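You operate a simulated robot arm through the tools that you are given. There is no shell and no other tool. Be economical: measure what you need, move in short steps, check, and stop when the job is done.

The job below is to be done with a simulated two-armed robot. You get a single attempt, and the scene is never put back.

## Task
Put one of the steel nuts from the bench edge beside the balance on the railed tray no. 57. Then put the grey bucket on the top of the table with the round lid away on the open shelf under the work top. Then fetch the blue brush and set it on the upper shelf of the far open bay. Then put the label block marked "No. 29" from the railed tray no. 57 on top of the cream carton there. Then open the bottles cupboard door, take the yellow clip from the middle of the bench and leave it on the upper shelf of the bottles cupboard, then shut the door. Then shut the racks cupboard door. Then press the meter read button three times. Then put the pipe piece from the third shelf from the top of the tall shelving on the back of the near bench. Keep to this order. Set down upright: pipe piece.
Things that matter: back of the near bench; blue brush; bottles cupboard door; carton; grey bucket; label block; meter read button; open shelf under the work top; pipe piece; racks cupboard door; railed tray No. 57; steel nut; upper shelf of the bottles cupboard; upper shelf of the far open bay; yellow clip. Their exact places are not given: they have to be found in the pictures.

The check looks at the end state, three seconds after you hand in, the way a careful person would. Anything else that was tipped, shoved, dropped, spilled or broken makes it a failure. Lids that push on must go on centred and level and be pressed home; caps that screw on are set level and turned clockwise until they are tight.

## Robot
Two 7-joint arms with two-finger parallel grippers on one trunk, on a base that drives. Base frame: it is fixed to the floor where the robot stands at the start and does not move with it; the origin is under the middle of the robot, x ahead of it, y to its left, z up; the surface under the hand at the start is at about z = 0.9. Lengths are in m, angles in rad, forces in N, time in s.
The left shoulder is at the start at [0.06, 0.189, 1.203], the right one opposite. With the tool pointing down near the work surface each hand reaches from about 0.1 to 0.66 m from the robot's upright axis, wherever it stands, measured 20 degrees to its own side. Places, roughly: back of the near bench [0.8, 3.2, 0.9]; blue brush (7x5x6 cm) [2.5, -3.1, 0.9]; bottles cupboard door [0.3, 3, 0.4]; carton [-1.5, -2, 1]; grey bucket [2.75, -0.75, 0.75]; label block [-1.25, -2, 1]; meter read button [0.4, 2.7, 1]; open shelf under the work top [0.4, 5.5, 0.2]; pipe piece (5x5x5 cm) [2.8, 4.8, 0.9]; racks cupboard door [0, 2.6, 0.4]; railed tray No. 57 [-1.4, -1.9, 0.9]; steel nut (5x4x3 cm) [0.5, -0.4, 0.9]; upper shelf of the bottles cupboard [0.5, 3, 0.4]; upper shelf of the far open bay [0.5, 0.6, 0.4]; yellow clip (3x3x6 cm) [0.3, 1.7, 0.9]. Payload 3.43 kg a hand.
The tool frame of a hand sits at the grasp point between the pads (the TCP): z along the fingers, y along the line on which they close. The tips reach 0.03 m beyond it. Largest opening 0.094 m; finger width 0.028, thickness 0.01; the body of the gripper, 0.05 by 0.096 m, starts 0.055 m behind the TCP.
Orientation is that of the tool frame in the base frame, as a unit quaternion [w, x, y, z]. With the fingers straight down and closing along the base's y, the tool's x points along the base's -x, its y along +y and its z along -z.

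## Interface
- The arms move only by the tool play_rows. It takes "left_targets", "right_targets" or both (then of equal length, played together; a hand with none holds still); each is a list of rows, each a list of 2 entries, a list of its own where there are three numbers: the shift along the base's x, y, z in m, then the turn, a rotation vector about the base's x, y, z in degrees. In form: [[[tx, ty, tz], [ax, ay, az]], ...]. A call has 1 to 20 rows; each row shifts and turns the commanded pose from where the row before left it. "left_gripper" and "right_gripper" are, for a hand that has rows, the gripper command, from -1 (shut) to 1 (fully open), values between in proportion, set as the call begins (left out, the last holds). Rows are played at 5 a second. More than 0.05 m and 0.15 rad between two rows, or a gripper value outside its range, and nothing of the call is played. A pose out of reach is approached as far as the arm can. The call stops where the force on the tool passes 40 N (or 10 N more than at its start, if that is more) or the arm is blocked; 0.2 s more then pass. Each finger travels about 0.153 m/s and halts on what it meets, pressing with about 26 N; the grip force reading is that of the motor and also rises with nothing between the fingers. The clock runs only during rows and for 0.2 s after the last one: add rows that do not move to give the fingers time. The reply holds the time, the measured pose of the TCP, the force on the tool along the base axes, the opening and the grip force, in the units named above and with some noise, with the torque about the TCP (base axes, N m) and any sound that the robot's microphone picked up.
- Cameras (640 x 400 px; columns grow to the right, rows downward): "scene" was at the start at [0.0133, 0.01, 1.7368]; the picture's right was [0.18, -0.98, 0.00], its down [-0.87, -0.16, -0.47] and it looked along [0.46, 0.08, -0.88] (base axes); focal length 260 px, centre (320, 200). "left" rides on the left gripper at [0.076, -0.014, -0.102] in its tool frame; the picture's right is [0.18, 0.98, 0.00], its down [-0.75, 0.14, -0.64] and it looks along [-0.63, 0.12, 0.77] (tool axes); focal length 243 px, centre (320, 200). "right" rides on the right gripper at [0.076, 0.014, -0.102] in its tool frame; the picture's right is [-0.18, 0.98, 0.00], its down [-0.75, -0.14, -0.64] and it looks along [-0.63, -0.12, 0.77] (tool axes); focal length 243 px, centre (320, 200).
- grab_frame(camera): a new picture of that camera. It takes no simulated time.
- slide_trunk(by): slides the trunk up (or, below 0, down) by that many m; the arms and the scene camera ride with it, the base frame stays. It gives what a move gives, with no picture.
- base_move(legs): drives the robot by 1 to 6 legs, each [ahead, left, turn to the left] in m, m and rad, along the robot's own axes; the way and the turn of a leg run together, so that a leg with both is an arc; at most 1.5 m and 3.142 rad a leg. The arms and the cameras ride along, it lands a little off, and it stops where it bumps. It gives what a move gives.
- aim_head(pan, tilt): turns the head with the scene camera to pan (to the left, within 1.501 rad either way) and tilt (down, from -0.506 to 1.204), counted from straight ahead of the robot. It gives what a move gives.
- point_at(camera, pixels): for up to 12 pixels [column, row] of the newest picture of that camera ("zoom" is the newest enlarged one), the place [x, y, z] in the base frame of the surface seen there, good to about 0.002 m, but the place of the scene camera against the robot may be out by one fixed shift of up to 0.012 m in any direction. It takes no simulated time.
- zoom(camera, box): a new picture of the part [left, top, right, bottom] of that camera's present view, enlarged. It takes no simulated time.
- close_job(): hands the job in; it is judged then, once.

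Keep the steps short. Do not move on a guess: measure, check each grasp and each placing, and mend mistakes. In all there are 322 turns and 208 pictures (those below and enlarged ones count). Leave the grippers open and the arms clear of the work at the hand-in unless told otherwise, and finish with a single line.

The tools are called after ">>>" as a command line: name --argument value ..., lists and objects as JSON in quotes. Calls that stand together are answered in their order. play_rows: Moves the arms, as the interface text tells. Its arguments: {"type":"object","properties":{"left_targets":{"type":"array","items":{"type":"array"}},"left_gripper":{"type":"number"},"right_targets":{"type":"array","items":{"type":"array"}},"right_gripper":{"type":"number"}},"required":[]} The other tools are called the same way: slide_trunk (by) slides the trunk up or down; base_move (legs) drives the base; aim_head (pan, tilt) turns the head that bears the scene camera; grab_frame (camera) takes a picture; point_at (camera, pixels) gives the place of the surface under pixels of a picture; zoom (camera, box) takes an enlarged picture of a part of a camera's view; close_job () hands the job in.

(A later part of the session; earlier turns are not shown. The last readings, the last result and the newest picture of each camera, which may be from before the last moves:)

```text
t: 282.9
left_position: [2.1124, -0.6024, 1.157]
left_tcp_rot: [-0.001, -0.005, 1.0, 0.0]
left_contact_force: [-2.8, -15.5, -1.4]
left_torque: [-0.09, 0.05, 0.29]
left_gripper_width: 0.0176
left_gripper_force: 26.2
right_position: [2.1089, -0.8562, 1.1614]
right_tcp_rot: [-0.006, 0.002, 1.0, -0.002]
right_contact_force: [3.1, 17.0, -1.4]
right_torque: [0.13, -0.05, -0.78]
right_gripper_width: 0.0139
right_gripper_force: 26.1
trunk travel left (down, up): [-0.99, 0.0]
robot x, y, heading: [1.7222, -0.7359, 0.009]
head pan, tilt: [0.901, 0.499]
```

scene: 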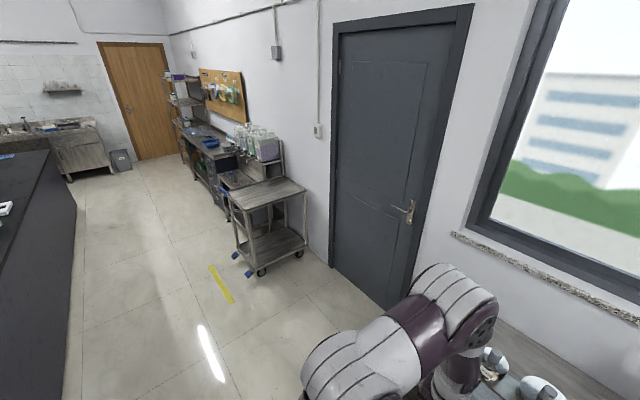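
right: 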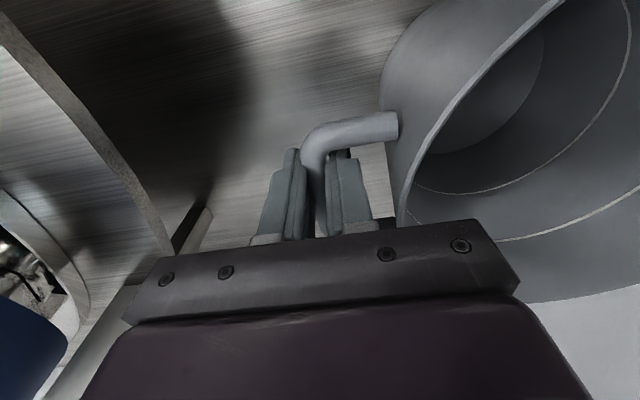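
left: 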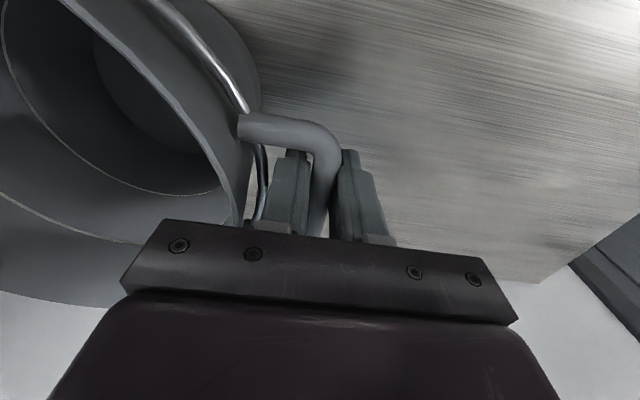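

>>> point_at --camera "scene" --pixels '[[235, 210], [245, 275], [220, 200], [75, 180], [120, 165], [45, 165], [60, 330], [190, 180], [50, 140], [100, 130], [160, 160]]'

>>> base_move --legs '[[0, 0, 1.56]]'

>>> aim_head --pan 0.2 --tilt 0.4

>>> grab_frame --camera "scene"

```text
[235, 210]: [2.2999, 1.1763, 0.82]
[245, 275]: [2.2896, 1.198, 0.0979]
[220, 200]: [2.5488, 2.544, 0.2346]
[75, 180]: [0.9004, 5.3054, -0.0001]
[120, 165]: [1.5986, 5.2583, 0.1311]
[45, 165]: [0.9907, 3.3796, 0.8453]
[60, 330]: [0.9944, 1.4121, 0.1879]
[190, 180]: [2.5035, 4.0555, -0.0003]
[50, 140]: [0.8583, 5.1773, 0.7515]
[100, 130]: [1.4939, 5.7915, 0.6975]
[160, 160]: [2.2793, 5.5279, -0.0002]
```

```text
t: 285.9
left_position: [1.7849, -0.3308, 1.1565]
left_tcp_rot: [-0.001, -0.525, 0.851, -0.002]
left_contact_force: [0.0, -1.0, -1.1]
left_torque: [0.23, -0.12, 0.42]
left_gripper_width: 0.0179
left_gripper_force: 25.5
right_position: [2.009, -0.4485, 1.1623]
right_tcp_rot: [-0.004, -0.518, 0.855, -0.005]
right_contact_force: [0.4, 2.1, -0.5]
right_torque: [-0.21, 0.1, -0.78]
right_gripper_width: 0.0135
right_gripper_force: 25.5
trunk travel left (down, up): [-0.99, 0.0]
robot x, y, heading: [1.7246, -0.7315, 1.101]
head pan, tilt: [0.901, 0.499]
stopped in leg 1: the force on the tool passed its limit at 40 N (the readings are from after the stop); the commanded pose is now the measured one
```

```text
t: 287.0
left_position: [1.7853, -0.3299, 1.1558]
left_tcp_rot: [-0.001, -0.524, 0.852, -0.001]
left_contact_force: [-2.3, -0.7, -1.5]
left_torque: [-0.15, 0.08, 0.31]
left_gripper_width: 0.0178
left_gripper_force: 25.9
right_position: [2.0084, -0.4474, 1.1618]
right_tcp_rot: [-0.003, -0.519, 0.855, -0.005]
right_contact_force: [1.8, 0.8, -0.9]
right_torque: [0.09, -0.09, -0.76]
right_gripper_width: 0.0137
right_gripper_force: 25.7
trunk travel left (down, up): [-0.99, 0.0]
robot x, y, heading: [1.724, -0.7302, 1.105]
head pan, tilt: [0.201, 0.4]
```

```text
136 pictures are left
```

scene: 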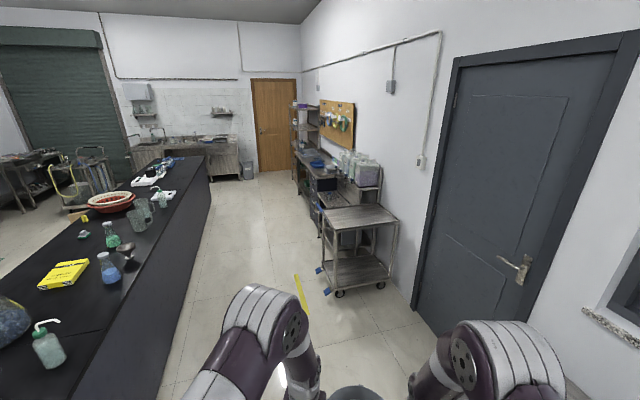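

The stop reset the internal load to about zero. Finish the turn and drive along x≈1.65.

>>> base_move --legs '[[0, 0, 0.46]]'

>>> base_move --legs '[[1.2, 0, 0]]'

```text
t: 288.7
left_position: [1.6002, -0.3432, 1.1553]
left_tcp_rot: [0.0, -0.703, 0.711, 0.0]
left_contact_force: [-2.4, -2.4, 0.1]
left_torque: [0.01, 0.01, 0.31]
left_gripper_width: 0.0176
left_gripper_force: 26.1
right_position: [1.8538, -0.3515, 1.1613]
right_tcp_rot: [-0.002, -0.699, 0.716, -0.005]
right_contact_force: [2.0, 1.9, -0.5]
right_torque: [0.01, -0.02, -0.81]
right_gripper_width: 0.0135
right_gripper_force: 26.0
trunk travel left (down, up): [-0.99, 0.0]
robot x, y, heading: [1.7259, -0.7362, 1.567]
head pan, tilt: [0.201, 0.4]
```

```text
t: 294.9
left_position: [1.6214, 0.8822, 1.1565]
left_tcp_rot: [-0.001, -0.701, 0.713, 0.0]
left_contact_force: [-2.9, -1.7, -0.6]
left_torque: [-0.01, 0.01, 0.27]
left_gripper_width: 0.0175
left_gripper_force: 26.3
right_position: [1.8744, 0.8723, 1.1626]
right_tcp_rot: [-0.002, -0.697, 0.717, -0.006]
right_contact_force: [1.1, 1.2, -1.9]
right_torque: [0.02, -0.05, -0.78]
right_gripper_width: 0.0133
right_gripper_force: 25.8
trunk travel left (down, up): [-0.99, 0.0]
robot x, y, heading: [1.7431, 0.4909, 1.552]
head pan, tilt: [0.201, 0.4]
```

>>> base_move --legs '[[1.2, 0.1, 0.03], [1.2, 0, 0], [1.2, 0, 0]]'

>>> aim_head --pan 0.6 --tilt 0.6

>>> grab_frame --camera "scene"

```text
t: 312.4
left_position: [1.5297, 4.4902, 1.1567]
left_tcp_rot: [0.001, 0.711, -0.703, 0.0]
left_contact_force: [-1.7, -1.9, -0.2]
left_torque: [-0.02, -0.03, 0.34]
left_gripper_width: 0.0164
left_gripper_force: 26.4
right_position: [1.783, 4.4882, 1.1617]
right_tcp_rot: [-0.002, -0.706, 0.708, -0.006]
right_contact_force: [1.6, 1.9, -1.0]
right_torque: [0.04, -0.04, -0.72]
right_gripper_width: 0.0134
right_gripper_force: 26.0
trunk travel left (down, up): [-0.99, 0.0]
robot x, y, heading: [1.662, 4.1056, 1.583]
head pan, tilt: [0.201, 0.4]
```

```text
t: 313.3
left_position: [1.5287, 4.4914, 1.1564]
left_tcp_rot: [0.001, 0.711, -0.704, 0.002]
left_contact_force: [1.0, -2.0, -2.0]
left_torque: [-0.09, -0.02, 0.31]
left_gripper_width: 0.0164
left_gripper_force: 26.1
right_position: [1.7818, 4.49, 1.1619]
right_tcp_rot: [-0.002, -0.706, 0.708, -0.005]
right_contact_force: [-0.9, 1.1, -1.2]
right_torque: [0.07, -0.01, -0.69]
right_gripper_width: 0.0132
right_gripper_force: 26.2
trunk travel left (down, up): [-0.99, 0.0]
robot x, y, heading: [1.6642, 4.1059, 1.584]
head pan, tilt: [0.6, 0.6]
```

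```text
135 pictures are left
```

scene: 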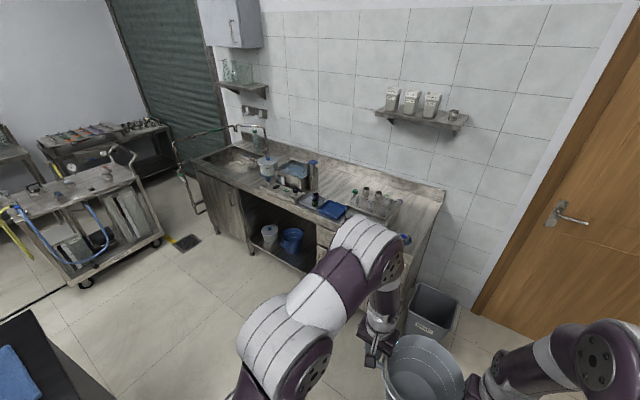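

The open shelf under the worktop holds a white and a blue bucket. Measure.

>>> point_at --camera "scene" --pixels '[[275, 240], [292, 243], [250, 250], [310, 268], [248, 200], [300, 218], [255, 235], [318, 240], [270, 230], [290, 230], [100, 385], [430, 310]]'

>>> zoom --camera "scene" --box '[180, 140, 420, 290]'

```text
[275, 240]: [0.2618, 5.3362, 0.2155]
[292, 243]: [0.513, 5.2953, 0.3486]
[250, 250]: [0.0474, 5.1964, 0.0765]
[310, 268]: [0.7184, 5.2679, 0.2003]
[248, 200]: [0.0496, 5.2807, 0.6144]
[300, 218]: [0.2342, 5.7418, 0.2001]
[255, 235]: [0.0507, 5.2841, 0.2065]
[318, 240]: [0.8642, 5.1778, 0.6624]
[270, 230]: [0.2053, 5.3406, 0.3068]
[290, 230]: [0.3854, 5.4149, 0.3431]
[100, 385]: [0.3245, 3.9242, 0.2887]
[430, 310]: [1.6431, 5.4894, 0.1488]
```

```text
2.67 times, centred on (300, 215) of scene
```

zoom: 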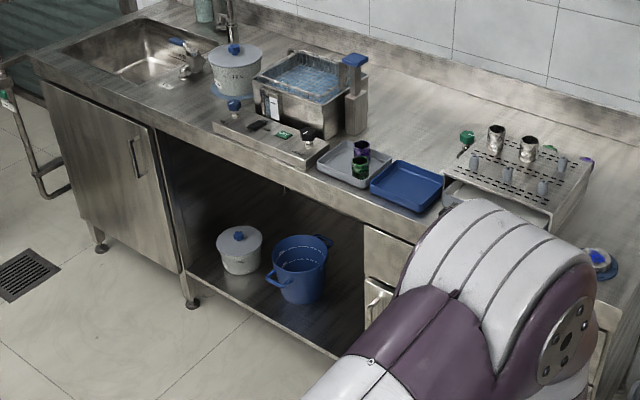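

The free space right of the blue bucket is too narrow for two hands. Plan: set the bucket down on the clear floor here, re-grip its rim with one hand (it is light), and then place it. First extend forward 0.12, then lower the trunk.

>>> play_rows --left_targets '[[[0, 0.04, 0], [0, 0, 0]], [[0, 0.04, 0], [0, 0, 0]], [[0, 0.04, 0], [0, 0, 0]], [[0, 0, 0], [0, 0, 0]]]' --right_targets '[[[0, 0.04, 0], [0, 0, 0]], [[0, 0.04, 0], [0, 0, 0]], [[0, 0.04, 0], [0, 0, 0]], [[0, 0, 0], [0, 0, 0]]]'

>>> slide_trunk --by -0.6

>>> slide_trunk --by -0.35

>>> aim_head --pan 0 --tilt 0.9

>>> grab_frame --camera "scene"

```text
t: 314.3
left_position: [1.5274, 4.6097, 1.158]
left_tcp_rot: [0.001, 0.711, -0.703, 0.0]
left_contact_force: [11.3, 0.1, -1.1]
left_torque: [0.14, -0.06, 0.77]
left_gripper_width: 0.0138
left_gripper_force: 26.2
right_position: [1.7809, 4.6093, 1.1616]
right_tcp_rot: [-0.002, -0.707, 0.708, -0.006]
right_contact_force: [-12.7, -0.2, -1.1]
right_torque: [-0.12, 0.04, -0.58]
right_gripper_width: 0.0135
right_gripper_force: 25.6
trunk travel left (down, up): [-0.99, 0.0]
robot x, y, heading: [1.6589, 4.1049, 1.578]
head pan, tilt: [0.6, 0.6]
```

```text
refused: -0.6 is not a number from -0.4 to 0.4
```

```text
t: 317.7
left_position: [1.5272, 4.6096, 0.8083]
left_tcp_rot: [0.001, 0.711, -0.704, 0.001]
left_contact_force: [24.3, 0.3, -1.1]
left_torque: [-0.02, -0.17, 0.64]
left_gripper_width: 0.0135
left_gripper_force: 26.0
right_position: [1.781, 4.6082, 0.8125]
right_tcp_rot: [-0.001, -0.707, 0.708, -0.006]
right_contact_force: [-24.0, 0.0, -1.9]
right_torque: [0.01, 0.18, -0.58]
right_gripper_width: 0.0133
right_gripper_force: 26.2
trunk travel left (down, up): [-0.64, 0.35]
robot x, y, heading: [1.662, 4.1035, 1.585]
head pan, tilt: [0.6, 0.6]
```

```text
t: 318.7
left_position: [1.5279, 4.6097, 0.808]
left_tcp_rot: [0.001, 0.711, -0.703, 0.001]
left_contact_force: [25.2, 0.2, -0.7]
left_torque: [-0.01, -0.21, 0.65]
left_gripper_width: 0.0133
left_gripper_force: 26.1
right_position: [1.7813, 4.6083, 0.8117]
right_tcp_rot: [-0.003, -0.707, 0.708, -0.006]
right_contact_force: [-26.4, 0.0, -2.7]
right_torque: [0.03, 0.22, -0.57]
right_gripper_width: 0.0135
right_gripper_force: 25.9
trunk travel left (down, up): [-0.64, 0.35]
robot x, y, heading: [1.6643, 4.1045, 1.582]
head pan, tilt: [0.0, 0.901]
```

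```text
133 pictures are left
```

scene: 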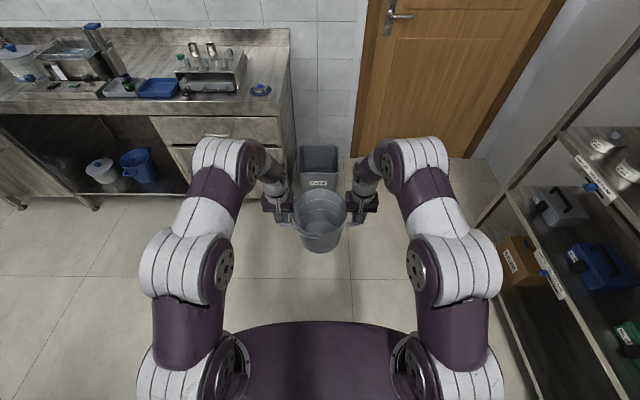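

>>> play_rows --left_targets '[[[0.0007, 0, 0], [0, 0, 0]], [[0, 0, 0], [0, 0, 0]]]' --right_targets '[[[-0.0007, 0, 0], [0, 0, 0]], [[0, 0, 0], [0, 0, 0]]]'

>>> slide_trunk --by -0.4

>>> slide_trunk --by -0.22

```text
t: 319.3
left_position: [1.528, 4.6108, 0.8078]
left_tcp_rot: [0.002, 0.711, -0.703, 0.0]
left_contact_force: [11.3, -0.6, -0.7]
left_torque: [-0.12, -0.11, 0.6]
left_gripper_width: 0.0133
left_gripper_force: 25.9
right_position: [1.7817, 4.6087, 0.8124]
right_tcp_rot: [-0.003, -0.707, 0.708, -0.006]
right_contact_force: [-10.9, 0.5, -0.6]
right_torque: [0.12, 0.08, -0.61]
right_gripper_width: 0.0132
right_gripper_force: 26.3
trunk travel left (down, up): [-0.64, 0.35]
robot x, y, heading: [1.6614, 4.1038, 1.579]
head pan, tilt: [0.0, 0.901]
```

```text
t: 323.1
left_position: [1.5281, 4.6103, 0.4082]
left_tcp_rot: [0.001, 0.712, -0.703, 0.001]
left_contact_force: [-24.5, 0.9, -1.6]
left_torque: [0.0, 0.2, 0.6]
left_gripper_width: 0.0136
left_gripper_force: 26.2
right_position: [1.7811, 4.6096, 0.4117]
right_tcp_rot: [-0.003, -0.706, 0.708, -0.006]
right_contact_force: [24.1, -0.1, -0.3]
right_torque: [0.01, -0.23, -0.59]
right_gripper_width: 0.0136
right_gripper_force: 26.5
trunk travel left (down, up): [-0.24, 0.75]
robot x, y, heading: [1.6585, 4.1093, 1.58]
head pan, tilt: [0.0, 0.901]
```

```text
t: 325.5
left_position: [1.527, 4.6101, 0.1892]
left_tcp_rot: [0.001, 0.711, -0.703, 0.001]
left_contact_force: [-32.4, 0.1, -1.2]
left_torque: [0.02, 0.29, 0.6]
left_gripper_width: 0.0135
left_gripper_force: 25.9
right_position: [1.7809, 4.6095, 0.192]
right_tcp_rot: [-0.002, -0.707, 0.708, -0.006]
right_contact_force: [31.2, -0.4, -0.3]
right_torque: [-0.02, -0.3, -0.54]
right_gripper_width: 0.0136
right_gripper_force: 26.1
trunk travel left (down, up): [-0.02, 0.97]
robot x, y, heading: [1.6596, 4.1006, 1.585]
head pan, tilt: [0.0, 0.901]
```

Lower both hands about 0.047 to the floor.

>>> play_rows --left_targets '[[[-0.0007, 0, -0.02], [0, 0, 0]], [[0, 0, -0.02], [0, 0, 0]], [[0, 0, -0.006], [0, 0, 0]], [[0, 0, 0], [0, 0, 0]]]' --right_targets '[[[0.0007, 0, -0.02], [0, 0, 0]], [[0, 0, -0.02], [0, 0, 0]], [[0, 0, -0.006], [0, 0, 0]], [[0, 0, 0], [0, 0, 0]]]'

>>> zoom --camera "scene" --box '[200, 100, 440, 280]'

```text
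t: 326.5
left_position: [1.5271, 4.6099, 0.1435]
left_tcp_rot: [0.0, 0.711, -0.703, 0.0]
left_contact_force: [-4.0, -1.6, 4.1]
left_torque: [-0.15, 0.08, 0.58]
left_gripper_width: 0.0138
left_gripper_force: 25.7
right_position: [1.7799, 4.6089, 0.1465]
right_tcp_rot: [-0.002, -0.707, 0.707, -0.005]
right_contact_force: [6.4, 0.3, 0.5]
right_torque: [0.19, -0.07, -0.65]
right_gripper_width: 0.0135
right_gripper_force: 26.5
trunk travel left (down, up): [-0.02, 0.97]
robot x, y, heading: [1.6571, 4.1038, 1.586]
head pan, tilt: [0.0, 0.901]
```

```text
2.22 times, centred on (320, 190) of scene
```

zoom: 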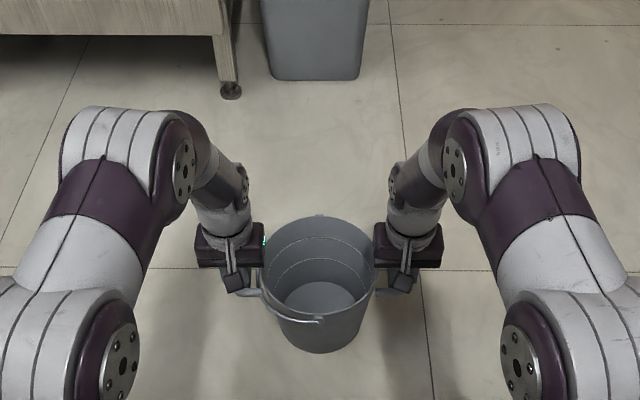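

Contact felt. Lower 2 mm more, open both to 0.03 and raise.

>>> play_rows --left_targets '[[[0, 0, -0.001], [0, 0, 0]], [[0, 0, 0], [0, 0, 0]]]' --right_targets '[[[0, 0, -0.003], [0, 0, 0]], [[0, 0, 0], [0, 0, 0]]]'

>>> play_rows --left_targets '[[[0, 0, 0], [0, 0, 0]], [[0, 0, 0], [0, 0, 0]]]' --right_targets '[[[0, 0, 0], [0, 0, 0]], [[0, 0, 0], [0, 0, 0]]]' --left_gripper -0.4 --right_gripper -0.4

>>> play_rows --left_targets '[[[0, 0, 0.03], [0, 0, 0]], [[0, 0, 0.04], [0, 0, 0]], [[0, 0, 0.04], [0, 0, 0]], [[0, 0, 0.04], [0, 0, 0]], [[0, 0, 0], [0, 0, 0]]]' --right_targets '[[[0, 0, 0.03], [0, 0, 0]], [[0, 0, 0.04], [0, 0, 0]], [[0, 0, 0.04], [0, 0, 0]], [[0, 0, 0.04], [0, 0, 0]], [[0, 0, 0], [0, 0, 0]]]'

>>> grab_frame --camera "right"

```text
t: 327.1
left_position: [1.5273, 4.6095, 0.1436]
left_tcp_rot: [-0.001, 0.711, -0.703, 0.0]
left_contact_force: [10.2, -3.3, 12.2]
left_torque: [0.14, -0.05, 0.51]
left_gripper_width: 0.0135
left_gripper_force: 26.0
right_position: [1.7816, 4.6086, 0.1449]
right_tcp_rot: [-0.001, -0.707, 0.708, -0.004]
right_contact_force: [-1.7, -3.3, 12.4]
right_torque: [0.28, -0.03, -0.71]
right_gripper_width: 0.0136
right_gripper_force: 25.5
trunk travel left (down, up): [-0.02, 0.97]
robot x, y, heading: [1.6614, 4.106, 1.581]
head pan, tilt: [0.0, 0.901]
```

```text
t: 327.7
left_position: [1.5263, 4.6091, 0.1407]
left_tcp_rot: [0.002, 0.71, -0.704, 0.001]
left_contact_force: [-0.2, -0.5, 0.1]
left_torque: [0.02, -0.03, -0.01]
left_gripper_width: 0.0283
left_gripper_force: 0.0
right_position: [1.7819, 4.6086, 0.1441]
right_tcp_rot: [-0.003, -0.706, 0.708, -0.007]
right_contact_force: [0.6, -0.5, -0.1]
right_torque: [-0.01, 0.02, -0.01]
right_gripper_width: 0.0281
right_gripper_force: 0.1
trunk travel left (down, up): [-0.02, 0.97]
robot x, y, heading: [1.66, 4.1075, 1.586]
head pan, tilt: [0.0, 0.901]
```

```text
t: 328.9
left_position: [1.5282, 4.6082, 0.2905]
left_tcp_rot: [0.002, 0.71, -0.704, 0.001]
left_contact_force: [-0.5, 1.1, 0.1]
left_torque: [0.02, -0.02, 0.0]
left_gripper_width: 0.0279
left_gripper_force: 0.2
right_position: [1.7835, 4.6068, 0.2933]
right_tcp_rot: [-0.002, -0.706, 0.708, -0.005]
right_contact_force: [-0.8, 0.9, 0.5]
right_torque: [0.04, 0.02, 0.01]
right_gripper_width: 0.0283
right_gripper_force: 0.1
trunk travel left (down, up): [-0.02, 0.97]
robot x, y, heading: [1.6648, 4.1046, 1.58]
head pan, tilt: [0.0, 0.901]
```

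```text
131 pictures are left
```

right: 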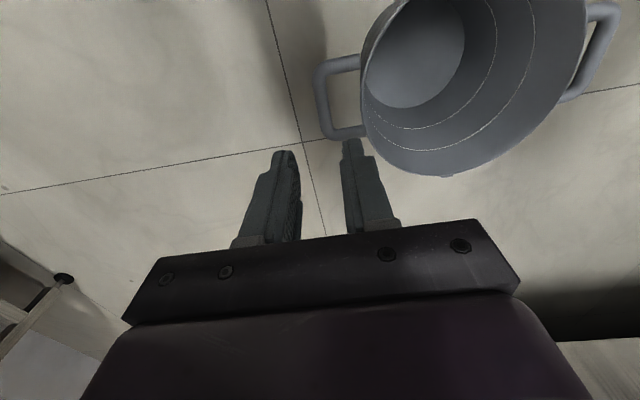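

The bucket stands on the floor. Now move the left hand aside and turn the right hand -45° above the near-right rim point (1.718,4.548).

>>> play_rows --left_targets '[[[-0.03, -0.03, 0], [0, 0, 0]], [[-0.03, -0.03, 0], [0, 0, 0]], [[-0.03, -0.03, 0], [0, 0, 0]], [[0, -0.03, 0], [0, 0, 0]], [[0, -0.03, 0], [0, 0, 0]], [[0, 0, 0], [0, 0, 0]], [[0, 0, 0], [0, 0, 0]]]' --right_targets '[[[-0.011, -0.01, 0], [0, 0, -7.5]], [[-0.011, -0.01, 0], [0, 0, -7.5]], [[-0.011, -0.01, 0], [0, 0, -7.5]], [[-0.011, -0.01, 0], [0, 0, -7.5]], [[-0.011, -0.01, 0], [0, 0, -7.5]], [[-0.0105, -0.009, 0], [0, 0, -7.5]], [[0, 0, 0], [0, 0, 0]]]' --left_gripper 1 --right_gripper 0

>>> grab_frame --camera "right"

```text
t: 330.5
left_position: [1.437, 4.4613, 0.292]
left_tcp_rot: [0.001, 0.711, -0.704, 0.001]
left_contact_force: [-0.2, 1.0, 0.2]
left_torque: [0.0, 0.0, 0.01]
left_gripper_width: 0.0941
left_gripper_force: 0.0
right_position: [1.7159, 4.5499, 0.2927]
right_tcp_rot: [-0.004, -0.381, 0.925, -0.005]
right_contact_force: [-0.1, 0.2, 0.2]
right_torque: [0.01, 0.0, 0.03]
right_gripper_width: 0.047
right_gripper_force: 0.1
trunk travel left (down, up): [-0.02, 0.97]
robot x, y, heading: [1.6625, 4.1033, 1.581]
head pan, tilt: [0.0, 0.901]
```

```text
130 pictures are left
```

right: 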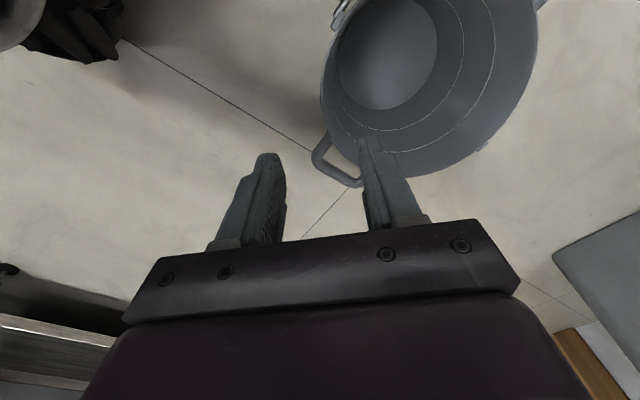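

>>> point_at --camera "right" --pixels '[[323, 90], [326, 120], [335, 140], [345, 152], [318, 155], [322, 85], [330, 60], [537, 30], [488, 140], [410, 176]]'

>>> zoom --camera "right" --box '[280, 0, 440, 200]'

```text
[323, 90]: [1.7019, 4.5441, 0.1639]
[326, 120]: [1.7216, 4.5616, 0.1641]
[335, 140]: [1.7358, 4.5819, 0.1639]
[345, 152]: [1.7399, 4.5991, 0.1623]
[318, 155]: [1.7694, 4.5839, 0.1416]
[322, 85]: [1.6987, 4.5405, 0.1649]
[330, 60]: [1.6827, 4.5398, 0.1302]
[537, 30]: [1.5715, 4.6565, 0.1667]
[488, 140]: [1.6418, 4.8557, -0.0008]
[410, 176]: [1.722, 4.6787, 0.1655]
```

```text
2.00 times, centred on (360, 100) of right
```

zoom: 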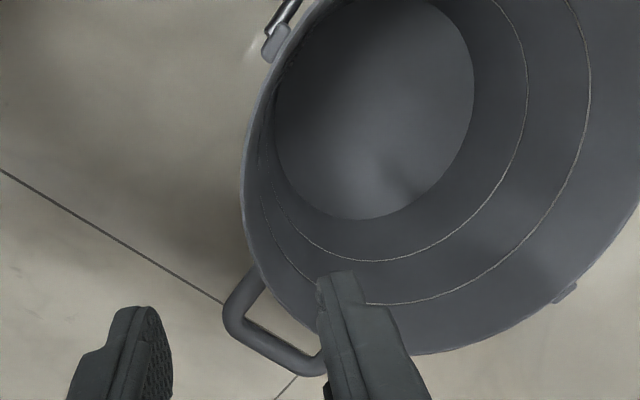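

Rim circle: centre (1.655,4.62), R 0.089. Fine-shift and lower over the rim, then grip.

>>> play_rows --right_targets '[[[0.001, 0.008, -0.02], [0, 0, 0]], [[0, 0, -0.04], [0, 0, 0]], [[0, 0, -0.04], [0, 0, 0]], [[0, 0, -0.036], [0, 0, 0]], [[0, 0, 0], [0, 0, 0]]]'

>>> play_rows --right_targets '[[[0, 0, 0], [0, 0, 0]], [[0, 0, 0], [0, 0, 0]], [[0, 0, 0], [0, 0, 0]]]' --right_gripper -1

>>> grab_frame --camera "right"

```text
t: 331.7
left_position: [1.4387, 4.4621, 0.2913]
left_tcp_rot: [0.001, 0.71, -0.704, 0.0]
left_contact_force: [0.3, -0.7, 0.2]
left_torque: [-0.03, -0.01, 0.0]
left_gripper_width: 0.0942
left_gripper_force: 0.0
right_position: [1.7152, 4.5576, 0.1568]
right_tcp_rot: [-0.003, -0.383, 0.924, -0.004]
right_contact_force: [0.2, -1.0, 0.9]
right_torque: [0.01, 0.0, 0.02]
right_gripper_width: 0.0467
right_gripper_force: 0.0
trunk travel left (down, up): [-0.02, 0.97]
robot x, y, heading: [1.6616, 4.1043, 1.584]
head pan, tilt: [0.0, 0.901]
```

```text
t: 332.5
left_position: [1.4376, 4.4614, 0.2925]
left_tcp_rot: [0.001, 0.711, -0.703, 0.001]
left_contact_force: [0.6, 0.5, -0.2]
left_torque: [0.0, 0.02, 0.0]
left_gripper_width: 0.094
left_gripper_force: 0.1
right_position: [1.7163, 4.558, 0.1593]
right_tcp_rot: [-0.004, -0.381, 0.924, -0.004]
right_contact_force: [-0.4, 2.7, 7.6]
right_torque: [0.45, 1.17, -0.29]
right_gripper_width: 0.009
right_gripper_force: 26.0
trunk travel left (down, up): [-0.02, 0.97]
robot x, y, heading: [1.6631, 4.1048, 1.58]
head pan, tilt: [0.0, 0.901]
```

```text
128 pictures are left
```

right: 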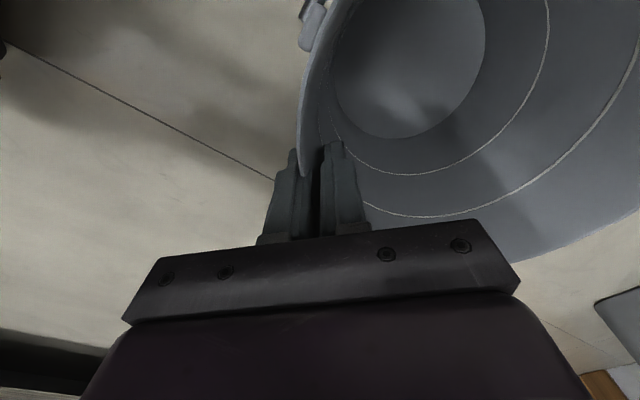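

>>> play_rows --right_targets '[[[0, 0, 0.03], [0, 0, 0]], [[0, 0, 0.04], [0, 0, 0]], [[0, 0, 0.04], [0, 0, 0]], [[0, 0, 0], [0, 0, 0]]]'

>>> grab_frame --camera "scene"

```text
t: 333.5
left_position: [1.4372, 4.4614, 0.2921]
left_tcp_rot: [0.001, 0.71, -0.704, 0.0]
left_contact_force: [0.3, -1.0, -0.5]
left_torque: [-0.01, 0.01, -0.02]
left_gripper_width: 0.0942
left_gripper_force: 0.1
right_position: [1.716, 4.5579, 0.27]
right_tcp_rot: [-0.003, -0.382, 0.924, -0.005]
right_contact_force: [-0.4, -0.6, -2.1]
right_torque: [-0.08, -0.17, 0.01]
right_gripper_width: 0.0073
right_gripper_force: 25.9
trunk travel left (down, up): [-0.02, 0.97]
robot x, y, heading: [1.6601, 4.1, 1.582]
head pan, tilt: [0.0, 0.901]
```

```text
127 pictures are left
```

scene: 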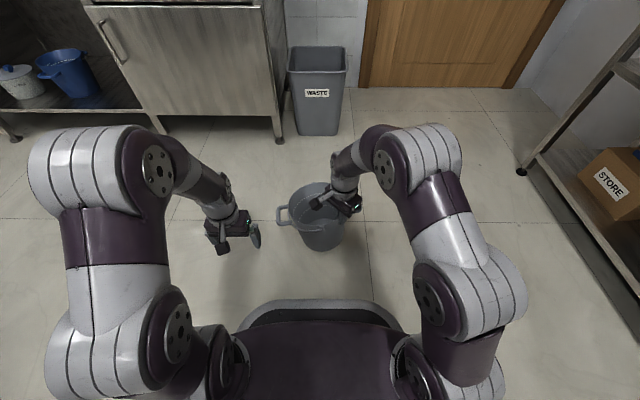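

Held level. Raise trunk 0.15, drive ahead 0.35 and sidestep left to x≈0.7.

>>> slide_trunk --by 0.18

>>> base_move --legs '[[0.33, 0, -0.01], [0, 0.95, 0]]'

>>> aim_head --pan 0.05 --tilt 0.45

>>> grab_frame --camera "scene"

```text
t: 335.5
left_position: [1.438, 4.4605, 0.4715]
left_tcp_rot: [0.001, 0.711, -0.703, 0.001]
left_contact_force: [0.2, -0.3, 0.2]
left_torque: [0.0, -0.03, -0.02]
left_gripper_width: 0.0941
left_gripper_force: 0.1
right_position: [1.7177, 4.5579, 0.4503]
right_tcp_rot: [-0.006, -0.382, 0.924, -0.006]
right_contact_force: [-0.2, -0.1, -2.8]
right_torque: [-0.09, -0.16, -0.04]
right_gripper_width: 0.0069
right_gripper_force: 25.8
trunk travel left (down, up): [-0.2, 0.79]
robot x, y, heading: [1.6578, 4.1054, 1.582]
head pan, tilt: [0.0, 0.901]
```

```text
t: 342.2
left_position: [0.4796, 4.7721, 0.471]
left_tcp_rot: [0.001, 0.718, -0.696, 0.001]
left_contact_force: [-0.2, -0.2, -1.3]
left_torque: [0.01, -0.04, 0.02]
left_gripper_width: 0.0941
left_gripper_force: 0.1
right_position: [0.7566, 4.8753, 0.4488]
right_tcp_rot: [-0.004, -0.393, 0.92, -0.005]
right_contact_force: [0.1, -0.8, -3.1]
right_torque: [-0.07, -0.15, -0.02]
right_gripper_width: 0.0069
right_gripper_force: 25.7
trunk travel left (down, up): [-0.2, 0.79]
robot x, y, heading: [0.7131, 4.4191, 1.603]
head pan, tilt: [0.0, 0.901]
```

```text
t: 343.1
left_position: [0.4795, 4.7718, 0.4716]
left_tcp_rot: [0.0, 0.718, -0.696, 0.0]
left_contact_force: [-0.1, -0.4, 0.7]
left_torque: [0.01, 0.01, 0.0]
left_gripper_width: 0.0937
left_gripper_force: 0.0
right_position: [0.7574, 4.8754, 0.45]
right_tcp_rot: [-0.004, -0.391, 0.92, -0.005]
right_contact_force: [0.9, 0.7, -3.4]
right_torque: [-0.1, -0.14, 0.0]
right_gripper_width: 0.0071
right_gripper_force: 25.9
trunk travel left (down, up): [-0.2, 0.79]
robot x, y, heading: [0.7111, 4.4189, 1.602]
head pan, tilt: [0.051, 0.45]
```

```text
126 pictures are left
```

scene: 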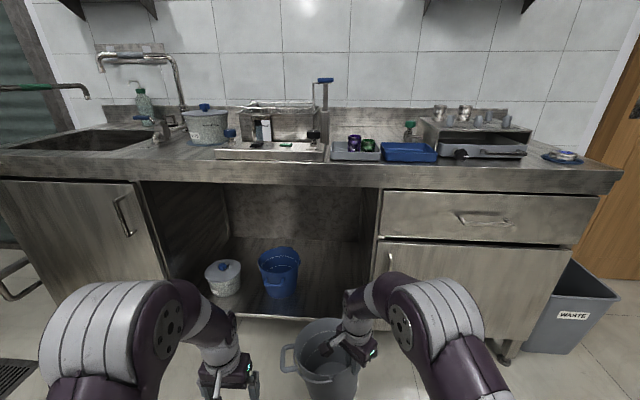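

>>> point_at --camera "scene" --pixels '[[375, 225], [374, 300], [310, 300], [310, 250], [295, 265], [301, 262], [262, 262], [280, 295], [280, 245], [340, 260], [330, 315], [300, 185]]'

>>> zoom --camera "scene" --box '[180, 170, 420, 330]'

```text
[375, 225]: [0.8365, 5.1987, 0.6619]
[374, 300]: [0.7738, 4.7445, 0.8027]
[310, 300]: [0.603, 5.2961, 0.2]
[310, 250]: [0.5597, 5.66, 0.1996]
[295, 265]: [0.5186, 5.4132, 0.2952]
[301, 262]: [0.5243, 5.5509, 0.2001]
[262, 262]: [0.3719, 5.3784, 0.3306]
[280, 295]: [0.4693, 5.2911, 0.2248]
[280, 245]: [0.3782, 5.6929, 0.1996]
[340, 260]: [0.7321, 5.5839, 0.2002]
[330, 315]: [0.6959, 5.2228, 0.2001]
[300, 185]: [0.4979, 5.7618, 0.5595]
```

```text
2.50 times, centred on (300, 250) of scene
```

zoom: 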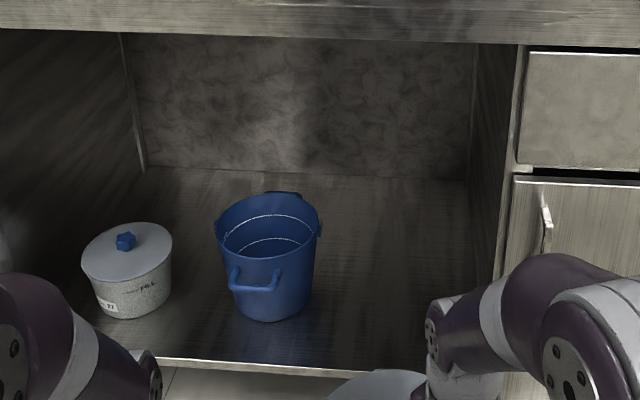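

Bay: right wall x≈0.83, blue bucket's right extent x≈0.525; so centre the grey one at x≈0.68, y≈5.38. Rotate the hand -30° so the bucket is more ahead of it.

>>> play_rows --right_targets '[[[-0.01, 0, 0], [0, 0, -7.5]], [[-0.01, 0, 0], [0, 0, -7.5]], [[-0.01, 0, 0], [0, 0, -7.5]], [[-0.02, 0, 0], [0, 0, -7.5]], [[0, 0, 0], [0, 0, 0]]]'

>>> grab_frame --camera "scene"

```text
t: 344.3
left_position: [0.4792, 4.7723, 0.4726]
left_tcp_rot: [0.001, 0.718, -0.696, 0.001]
left_contact_force: [0.0, -0.8, 0.2]
left_torque: [-0.01, -0.01, 0.01]
left_gripper_width: 0.0942
left_gripper_force: 0.0
right_position: [0.7064, 4.8751, 0.4496]
right_tcp_rot: [-0.004, -0.139, 0.99, -0.004]
right_contact_force: [0.8, 0.0, -2.0]
right_torque: [-0.13, -0.07, 0.03]
right_gripper_width: 0.0072
right_gripper_force: 26.2
trunk travel left (down, up): [-0.2, 0.79]
robot x, y, heading: [0.7127, 4.4206, 1.6]
head pan, tilt: [0.051, 0.45]
```

```text
124 pictures are left
```

scene: 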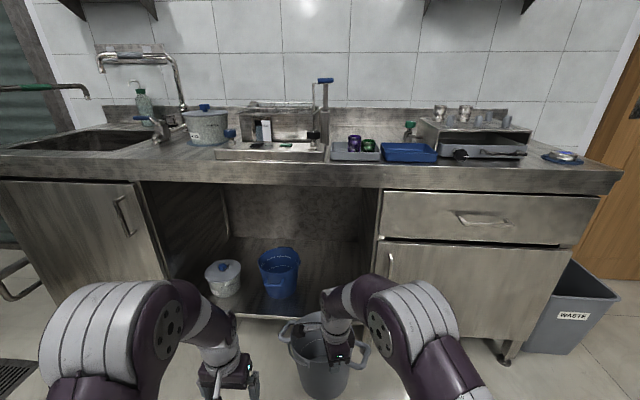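

>>> point_at --camera "scene" --pixels '[[280, 183], [280, 170], [350, 186], [345, 285], [380, 290], [355, 340], [290, 325], [365, 352]]'

>>> base_move --legs '[[0.2, 0, -0.03]]'

>>> grab_frame --camera "scene"

```text
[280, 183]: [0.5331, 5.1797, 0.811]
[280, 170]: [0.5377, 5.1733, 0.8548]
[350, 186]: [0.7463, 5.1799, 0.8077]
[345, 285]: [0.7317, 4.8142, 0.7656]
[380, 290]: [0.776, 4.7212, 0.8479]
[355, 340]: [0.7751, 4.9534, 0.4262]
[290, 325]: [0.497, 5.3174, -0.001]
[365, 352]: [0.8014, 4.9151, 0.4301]
```

```text
t: 345.9
left_position: [0.4879, 4.977, 0.4717]
left_tcp_rot: [0.0, 0.707, -0.707, 0.0]
left_contact_force: [0.1, 0.5, -0.8]
left_torque: [0.02, 0.02, 0.01]
left_gripper_width: 0.0942
left_gripper_force: 0.1
right_position: [0.7173, 5.0745, 0.45]
right_tcp_rot: [-0.004, -0.125, 0.992, -0.003]
right_contact_force: [0.3, 0.2, -2.1]
right_torque: [-0.16, -0.08, 0.03]
right_gripper_width: 0.007
right_gripper_force: 25.4
trunk travel left (down, up): [-0.2, 0.79]
robot x, y, heading: [0.707, 4.6149, 1.574]
head pan, tilt: [0.051, 0.45]
```

```text
123 pictures are left
```

scene: 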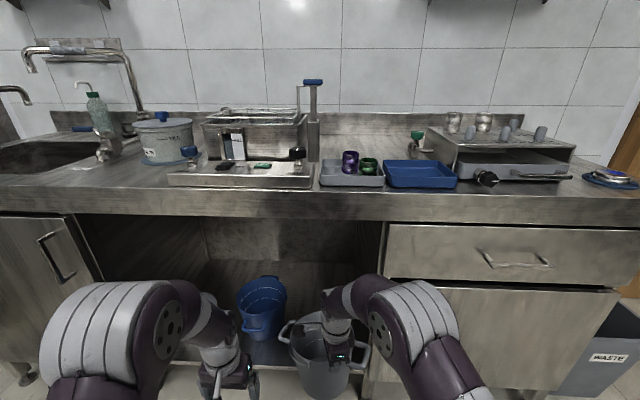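

Apron bottom z≈0.80, wrist top would be ~0.71 after lowering 0.06. Lower trunk, pull left hand back, and advance.

>>> slide_trunk --by -0.06

>>> play_rows --left_targets '[[[0, -0.04, 0], [0, 0, 0]], [[0, -0.04, 0], [0, 0, 0]], [[0, 0, 0], [0, 0, 0]], [[0, 0, 0], [0, 0, 0]], [[0, 0, 0], [0, 0, 0]]]' --right_targets '[[[-0.012, 0.02, 0], [0, 0, 0]], [[0, 0.03, 0], [0, 0, 0]], [[0, 0.02, 0], [0, 0, 0]], [[0, 0, 0], [0, 0, 0]], [[0, 0, 0], [0, 0, 0]]]'

>>> base_move --legs '[[0.14, 0, 0]]'

>>> grab_frame --camera "scene"

>>> grab_frame --camera "right"

```text
t: 346.9
left_position: [0.4871, 4.9774, 0.4113]
left_tcp_rot: [0.0, 0.708, -0.706, 0.001]
left_contact_force: [0.5, -0.6, 0.5]
left_torque: [-0.03, -0.01, -0.03]
left_gripper_width: 0.0943
left_gripper_force: 0.0
right_position: [0.7173, 5.074, 0.3899]
right_tcp_rot: [-0.005, -0.125, 0.992, -0.003]
right_contact_force: [-0.1, -0.7, -0.6]
right_torque: [-0.14, -0.1, 0.0]
right_gripper_width: 0.007
right_gripper_force: 25.7
trunk travel left (down, up): [-0.14, 0.85]
robot x, y, heading: [0.7071, 4.6188, 1.573]
head pan, tilt: [0.051, 0.45]
```

```text
t: 348.1
left_position: [0.4866, 4.8987, 0.4115]
left_tcp_rot: [0.0, 0.708, -0.706, 0.001]
left_contact_force: [0.0, -0.3, -0.1]
left_torque: [0.03, -0.02, 0.01]
left_gripper_width: 0.0941
left_gripper_force: 0.1
right_position: [0.704, 5.1431, 0.3907]
right_tcp_rot: [-0.005, -0.124, 0.992, -0.004]
right_contact_force: [0.5, -1.0, -2.4]
right_torque: [-0.17, -0.06, -0.03]
right_gripper_width: 0.0073
right_gripper_force: 25.5
trunk travel left (down, up): [-0.14, 0.85]
robot x, y, heading: [0.7086, 4.6209, 1.577]
head pan, tilt: [0.051, 0.45]
```

```text
t: 349.4
left_position: [0.488, 5.0407, 0.4106]
left_tcp_rot: [-0.001, -0.707, 0.707, -0.001]
left_contact_force: [-0.4, 0.2, -0.4]
left_torque: [-0.02, 0.03, 0.0]
left_gripper_width: 0.0939
left_gripper_force: 0.0
right_position: [0.7054, 5.284, 0.3897]
right_tcp_rot: [-0.005, -0.123, 0.992, -0.004]
right_contact_force: [0.2, -0.1, -2.7]
right_torque: [-0.14, -0.06, 0.0]
right_gripper_width: 0.0069
right_gripper_force: 26.0
trunk travel left (down, up): [-0.14, 0.85]
robot x, y, heading: [0.7061, 4.7618, 1.568]
head pan, tilt: [0.051, 0.45]
```

```text
122 pictures are left
```

scene: 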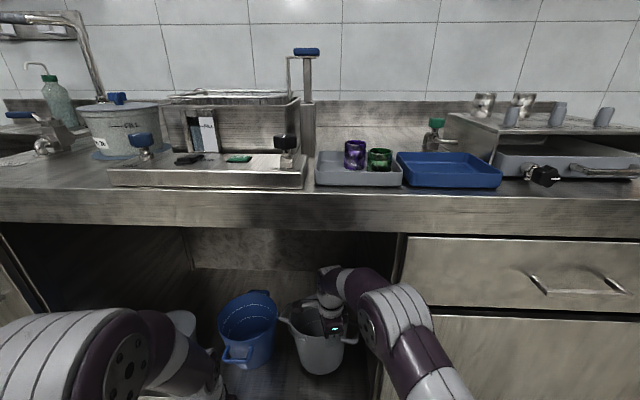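

```text
121 pictures are left
```

right: 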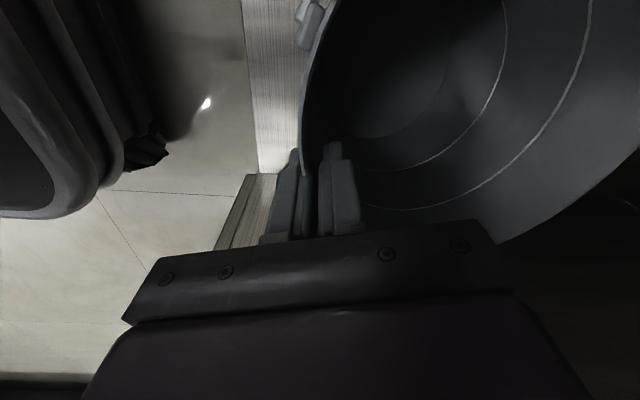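

>>> zoom --camera "scene" --box '[200, 250, 400, 390]'

>>> point_at --camera "zoom" --pixels '[[275, 240], [285, 230], [248, 220], [250, 200], [455, 290], [470, 300], [560, 330], [300, 190], [455, 310], [235, 290], [560, 200]]'

```text
2.86 times, centred on (300, 320) of scene
```

zoom: 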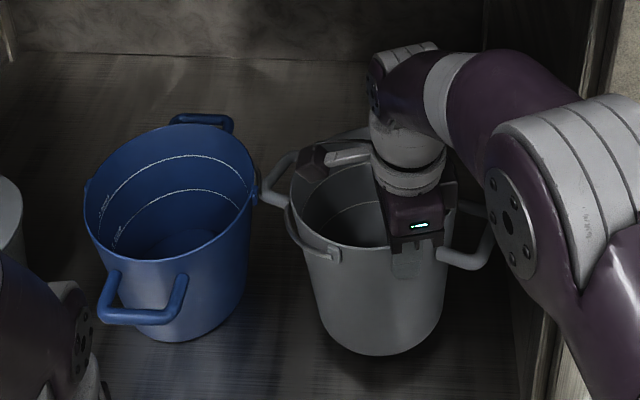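

```text
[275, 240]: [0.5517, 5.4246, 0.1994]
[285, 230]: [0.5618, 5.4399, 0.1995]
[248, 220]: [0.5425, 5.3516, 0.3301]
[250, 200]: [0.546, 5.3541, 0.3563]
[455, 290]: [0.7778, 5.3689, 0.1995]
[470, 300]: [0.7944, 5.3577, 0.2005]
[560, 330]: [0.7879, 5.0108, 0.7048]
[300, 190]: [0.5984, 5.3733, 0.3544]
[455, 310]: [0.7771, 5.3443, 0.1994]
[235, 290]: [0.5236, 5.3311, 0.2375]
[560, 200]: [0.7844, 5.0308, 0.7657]
```

Clearances are about 2 cm each side. Lower 0.03 to touch the shelf.

>>> play_rows --right_targets '[[[0, 0, -0.02], [0, 0, 0]], [[0, 0, -0.009], [0, 0, 0]], [[0, 0, 0], [0, 0, 0]]]'

>>> play_rows --right_targets '[[[0, 0, -0.003], [0, 0, 0]], [[0, 0, 0], [0, 0, 0]]]'

```text
t: 350.2
left_position: [0.4875, 5.0404, 0.4114]
left_tcp_rot: [-0.001, -0.706, 0.708, -0.001]
left_contact_force: [0.0, -0.2, -0.2]
left_torque: [-0.01, 0.01, -0.02]
left_gripper_width: 0.0938
left_gripper_force: 0.1
right_position: [0.7048, 5.2861, 0.3632]
right_tcp_rot: [-0.007, -0.124, 0.992, -0.003]
right_contact_force: [0.3, -3.8, 12.1]
right_torque: [0.84, 0.74, 0.2]
right_gripper_width: 0.0082
right_gripper_force: 26.7
trunk travel left (down, up): [-0.14, 0.85]
robot x, y, heading: [0.7044, 4.7627, 1.568]
head pan, tilt: [0.051, 0.45]
```

```text
t: 350.9
left_position: [0.4865, 5.0394, 0.4109]
left_tcp_rot: [0.0, -0.706, 0.708, 0.0]
left_contact_force: [0.4, 0.5, 0.5]
left_torque: [-0.01, -0.01, -0.01]
left_gripper_width: 0.0941
left_gripper_force: 0.0
right_position: [0.7055, 5.2838, 0.3589]
right_tcp_rot: [-0.005, -0.124, 0.992, -0.002]
right_contact_force: [2.0, -4.3, 12.1]
right_torque: [0.8, 0.78, 0.09]
right_gripper_width: 0.0087
right_gripper_force: 26.5
trunk travel left (down, up): [-0.14, 0.85]
robot x, y, heading: [0.7111, 4.7633, 1.573]
head pan, tilt: [0.051, 0.45]
```

On the shelf. Open and lift out, then look.

>>> play_rows --right_targets '[[[0, 0, 0], [0, 0, 0]], [[0, 0, 0], [0, 0, 0]]]' --right_gripper -0.2

>>> play_rows --right_targets '[[[0, 0, 0.03], [0, 0, 0]], [[0, 0, 0.03], [0, 0, 0]], [[0, 0, 0], [0, 0, 0]]]'

>>> grab_frame --camera "right"

```text
t: 351.4
left_position: [0.487, 5.0415, 0.4105]
left_tcp_rot: [0.0, -0.706, 0.708, -0.001]
left_contact_force: [-0.4, -0.6, 0.9]
left_torque: [-0.02, 0.01, -0.01]
left_gripper_width: 0.0938
left_gripper_force: 0.1
right_position: [0.7053, 5.2862, 0.3587]
right_tcp_rot: [-0.005, -0.123, 0.992, -0.004]
right_contact_force: [0.2, -0.2, -0.7]
right_torque: [0.01, -0.01, -0.01]
right_gripper_width: 0.0375
right_gripper_force: 0.1
trunk travel left (down, up): [-0.14, 0.85]
robot x, y, heading: [0.7081, 4.7614, 1.574]
head pan, tilt: [0.051, 0.45]
```

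```text
t: 352.2
left_position: [0.4875, 5.0415, 0.4107]
left_tcp_rot: [0.0, -0.707, 0.707, -0.001]
left_contact_force: [0.2, 0.6, 1.3]
left_torque: [0.01, 0.02, 0.01]
left_gripper_width: 0.0939
left_gripper_force: 0.1
right_position: [0.7057, 5.2848, 0.4191]
right_tcp_rot: [-0.005, -0.123, 0.992, -0.004]
right_contact_force: [0.7, 0.0, -0.8]
right_torque: [0.0, 0.01, -0.05]
right_gripper_width: 0.0377
right_gripper_force: 0.2
trunk travel left (down, up): [-0.14, 0.85]
robot x, y, heading: [0.7067, 4.7581, 1.574]
head pan, tilt: [0.051, 0.45]
```

```text
119 pictures are left
```

right: 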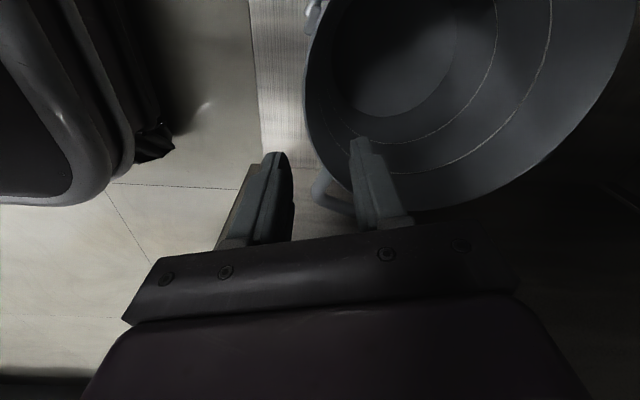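

Released. Back straight out.

>>> base_move --legs '[[-0.35, 0, 0]]'

>>> grab_frame --camera "scene"

```text
t: 354.5
left_position: [0.4876, 4.6932, 0.4112]
left_tcp_rot: [-0.001, -0.706, 0.708, 0.0]
left_contact_force: [-0.5, -1.0, -0.4]
left_torque: [0.0, -0.01, 0.0]
left_gripper_width: 0.0941
left_gripper_force: 0.1
right_position: [0.706, 4.9378, 0.4192]
right_tcp_rot: [-0.005, -0.124, 0.992, -0.003]
right_contact_force: [0.0, -0.3, -0.7]
right_torque: [0.0, 0.02, 0.03]
right_gripper_width: 0.0377
right_gripper_force: 0.1
trunk travel left (down, up): [-0.14, 0.85]
robot x, y, heading: [0.7048, 4.4161, 1.571]
head pan, tilt: [0.051, 0.45]
```

```text
118 pictures are left
```

scene: 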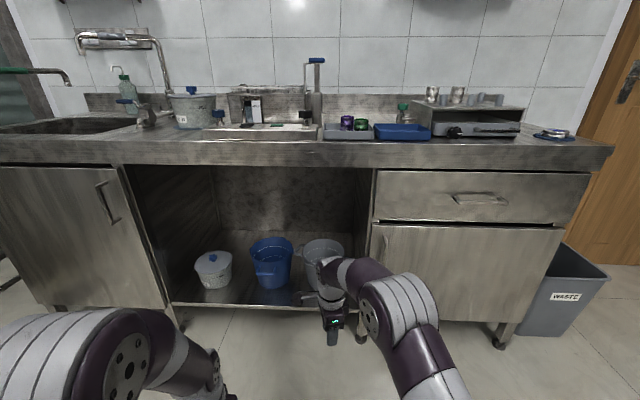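

The grey bucket stands on the shelf. Next the blue brush. Retract and un-twist the right hand, raise the trunk.

>>> play_rows --right_targets '[[[0, -0.02, 0], [0, 0, 7.6]], [[0, -0.02, 0], [0, 0, 7.6]], [[0, -0.02, 0], [0, 0, 7.6]], [[0.01, -0.02, 0], [0, 0, 7.6]], [[0.01, -0.02, 0], [0, 0, 7.6]], [[0.02, -0.02, 0], [0, 0, 7.6]], [[0.02, -0.02, 0], [0, 0, 7.6]], [[0.02, -0.02, 0], [0, 0, 7.6]], [[0.03, -0.02, 0], [0, 0, 7.6]], [[0.03, 0, 0], [0, 0, 7.6]], [[0, 0, 0], [0, 0, 0]]]' --right_gripper 1

>>> slide_trunk --by 0.4

>>> slide_trunk --by 0.35

>>> base_move --legs '[[0, -0.95, 0], [0, 0, -3.14]]'

```text
t: 356.9
left_position: [0.4871, 4.6932, 0.4116]
left_tcp_rot: [0.0, -0.707, 0.708, 0.0]
left_contact_force: [0.3, 0.1, -1.0]
left_torque: [-0.01, 0.0, -0.01]
left_gripper_width: 0.0937
left_gripper_force: 0.0
right_position: [0.8456, 4.7585, 0.4168]
right_tcp_rot: [0.003, 0.708, -0.706, 0.006]
right_contact_force: [0.9, 1.0, 0.6]
right_torque: [-0.03, 0.02, 0.0]
right_gripper_width: 0.0941
right_gripper_force: 0.1
trunk travel left (down, up): [-0.14, 0.85]
robot x, y, heading: [0.7042, 4.415, 1.565]
head pan, tilt: [0.051, 0.45]
```

```text
t: 360.7
left_position: [0.4875, 4.6946, 0.8113]
left_tcp_rot: [0.0, -0.706, 0.708, -0.001]
left_contact_force: [0.2, 0.1, 0.0]
left_torque: [0.02, -0.02, 0.0]
left_gripper_width: 0.0939
left_gripper_force: 0.0
right_position: [0.8463, 4.7605, 0.8184]
right_tcp_rot: [0.001, 0.709, -0.705, 0.006]
right_contact_force: [-0.6, -0.3, -0.4]
right_torque: [-0.02, 0.02, 0.03]
right_gripper_width: 0.094
right_gripper_force: 0.0
trunk travel left (down, up): [-0.54, 0.45]
robot x, y, heading: [0.7087, 4.4129, 1.569]
head pan, tilt: [0.051, 0.45]
```

```text
t: 364.2
left_position: [0.486, 4.6947, 1.1617]
left_tcp_rot: [0.0, -0.707, 0.708, -0.001]
left_contact_force: [-0.1, 0.1, -0.3]
left_torque: [-0.03, -0.01, 0.01]
left_gripper_width: 0.0941
left_gripper_force: 0.1
right_position: [0.8454, 4.7579, 1.1668]
right_tcp_rot: [0.001, 0.708, -0.706, 0.006]
right_contact_force: [0.0, -0.3, -0.5]
right_torque: [-0.01, -0.02, -0.03]
right_gripper_width: 0.0938
right_gripper_force: 0.1
trunk travel left (down, up): [-0.89, 0.1]
robot x, y, heading: [0.7084, 4.4148, 1.569]
head pan, tilt: [0.051, 0.45]
```

```text
t: 376.4
left_position: [1.8534, 4.1286, 1.16]
left_tcp_rot: [0.0, 0.715, 0.699, 0.0]
left_contact_force: [0.2, 0.1, -0.5]
left_torque: [-0.02, 0.01, -0.01]
left_gripper_width: 0.0938
left_gripper_force: 0.0
right_position: [1.4938, 4.07, 1.168]
right_tcp_rot: [-0.006, 0.714, 0.7, 0.003]
right_contact_force: [-0.3, 0.1, -1.0]
right_torque: [0.01, -0.01, -0.01]
right_gripper_width: 0.0941
right_gripper_force: 0.1
trunk travel left (down, up): [-0.89, 0.1]
robot x, y, heading: [1.639, 4.4148, -1.591]
head pan, tilt: [0.051, 0.45]
```

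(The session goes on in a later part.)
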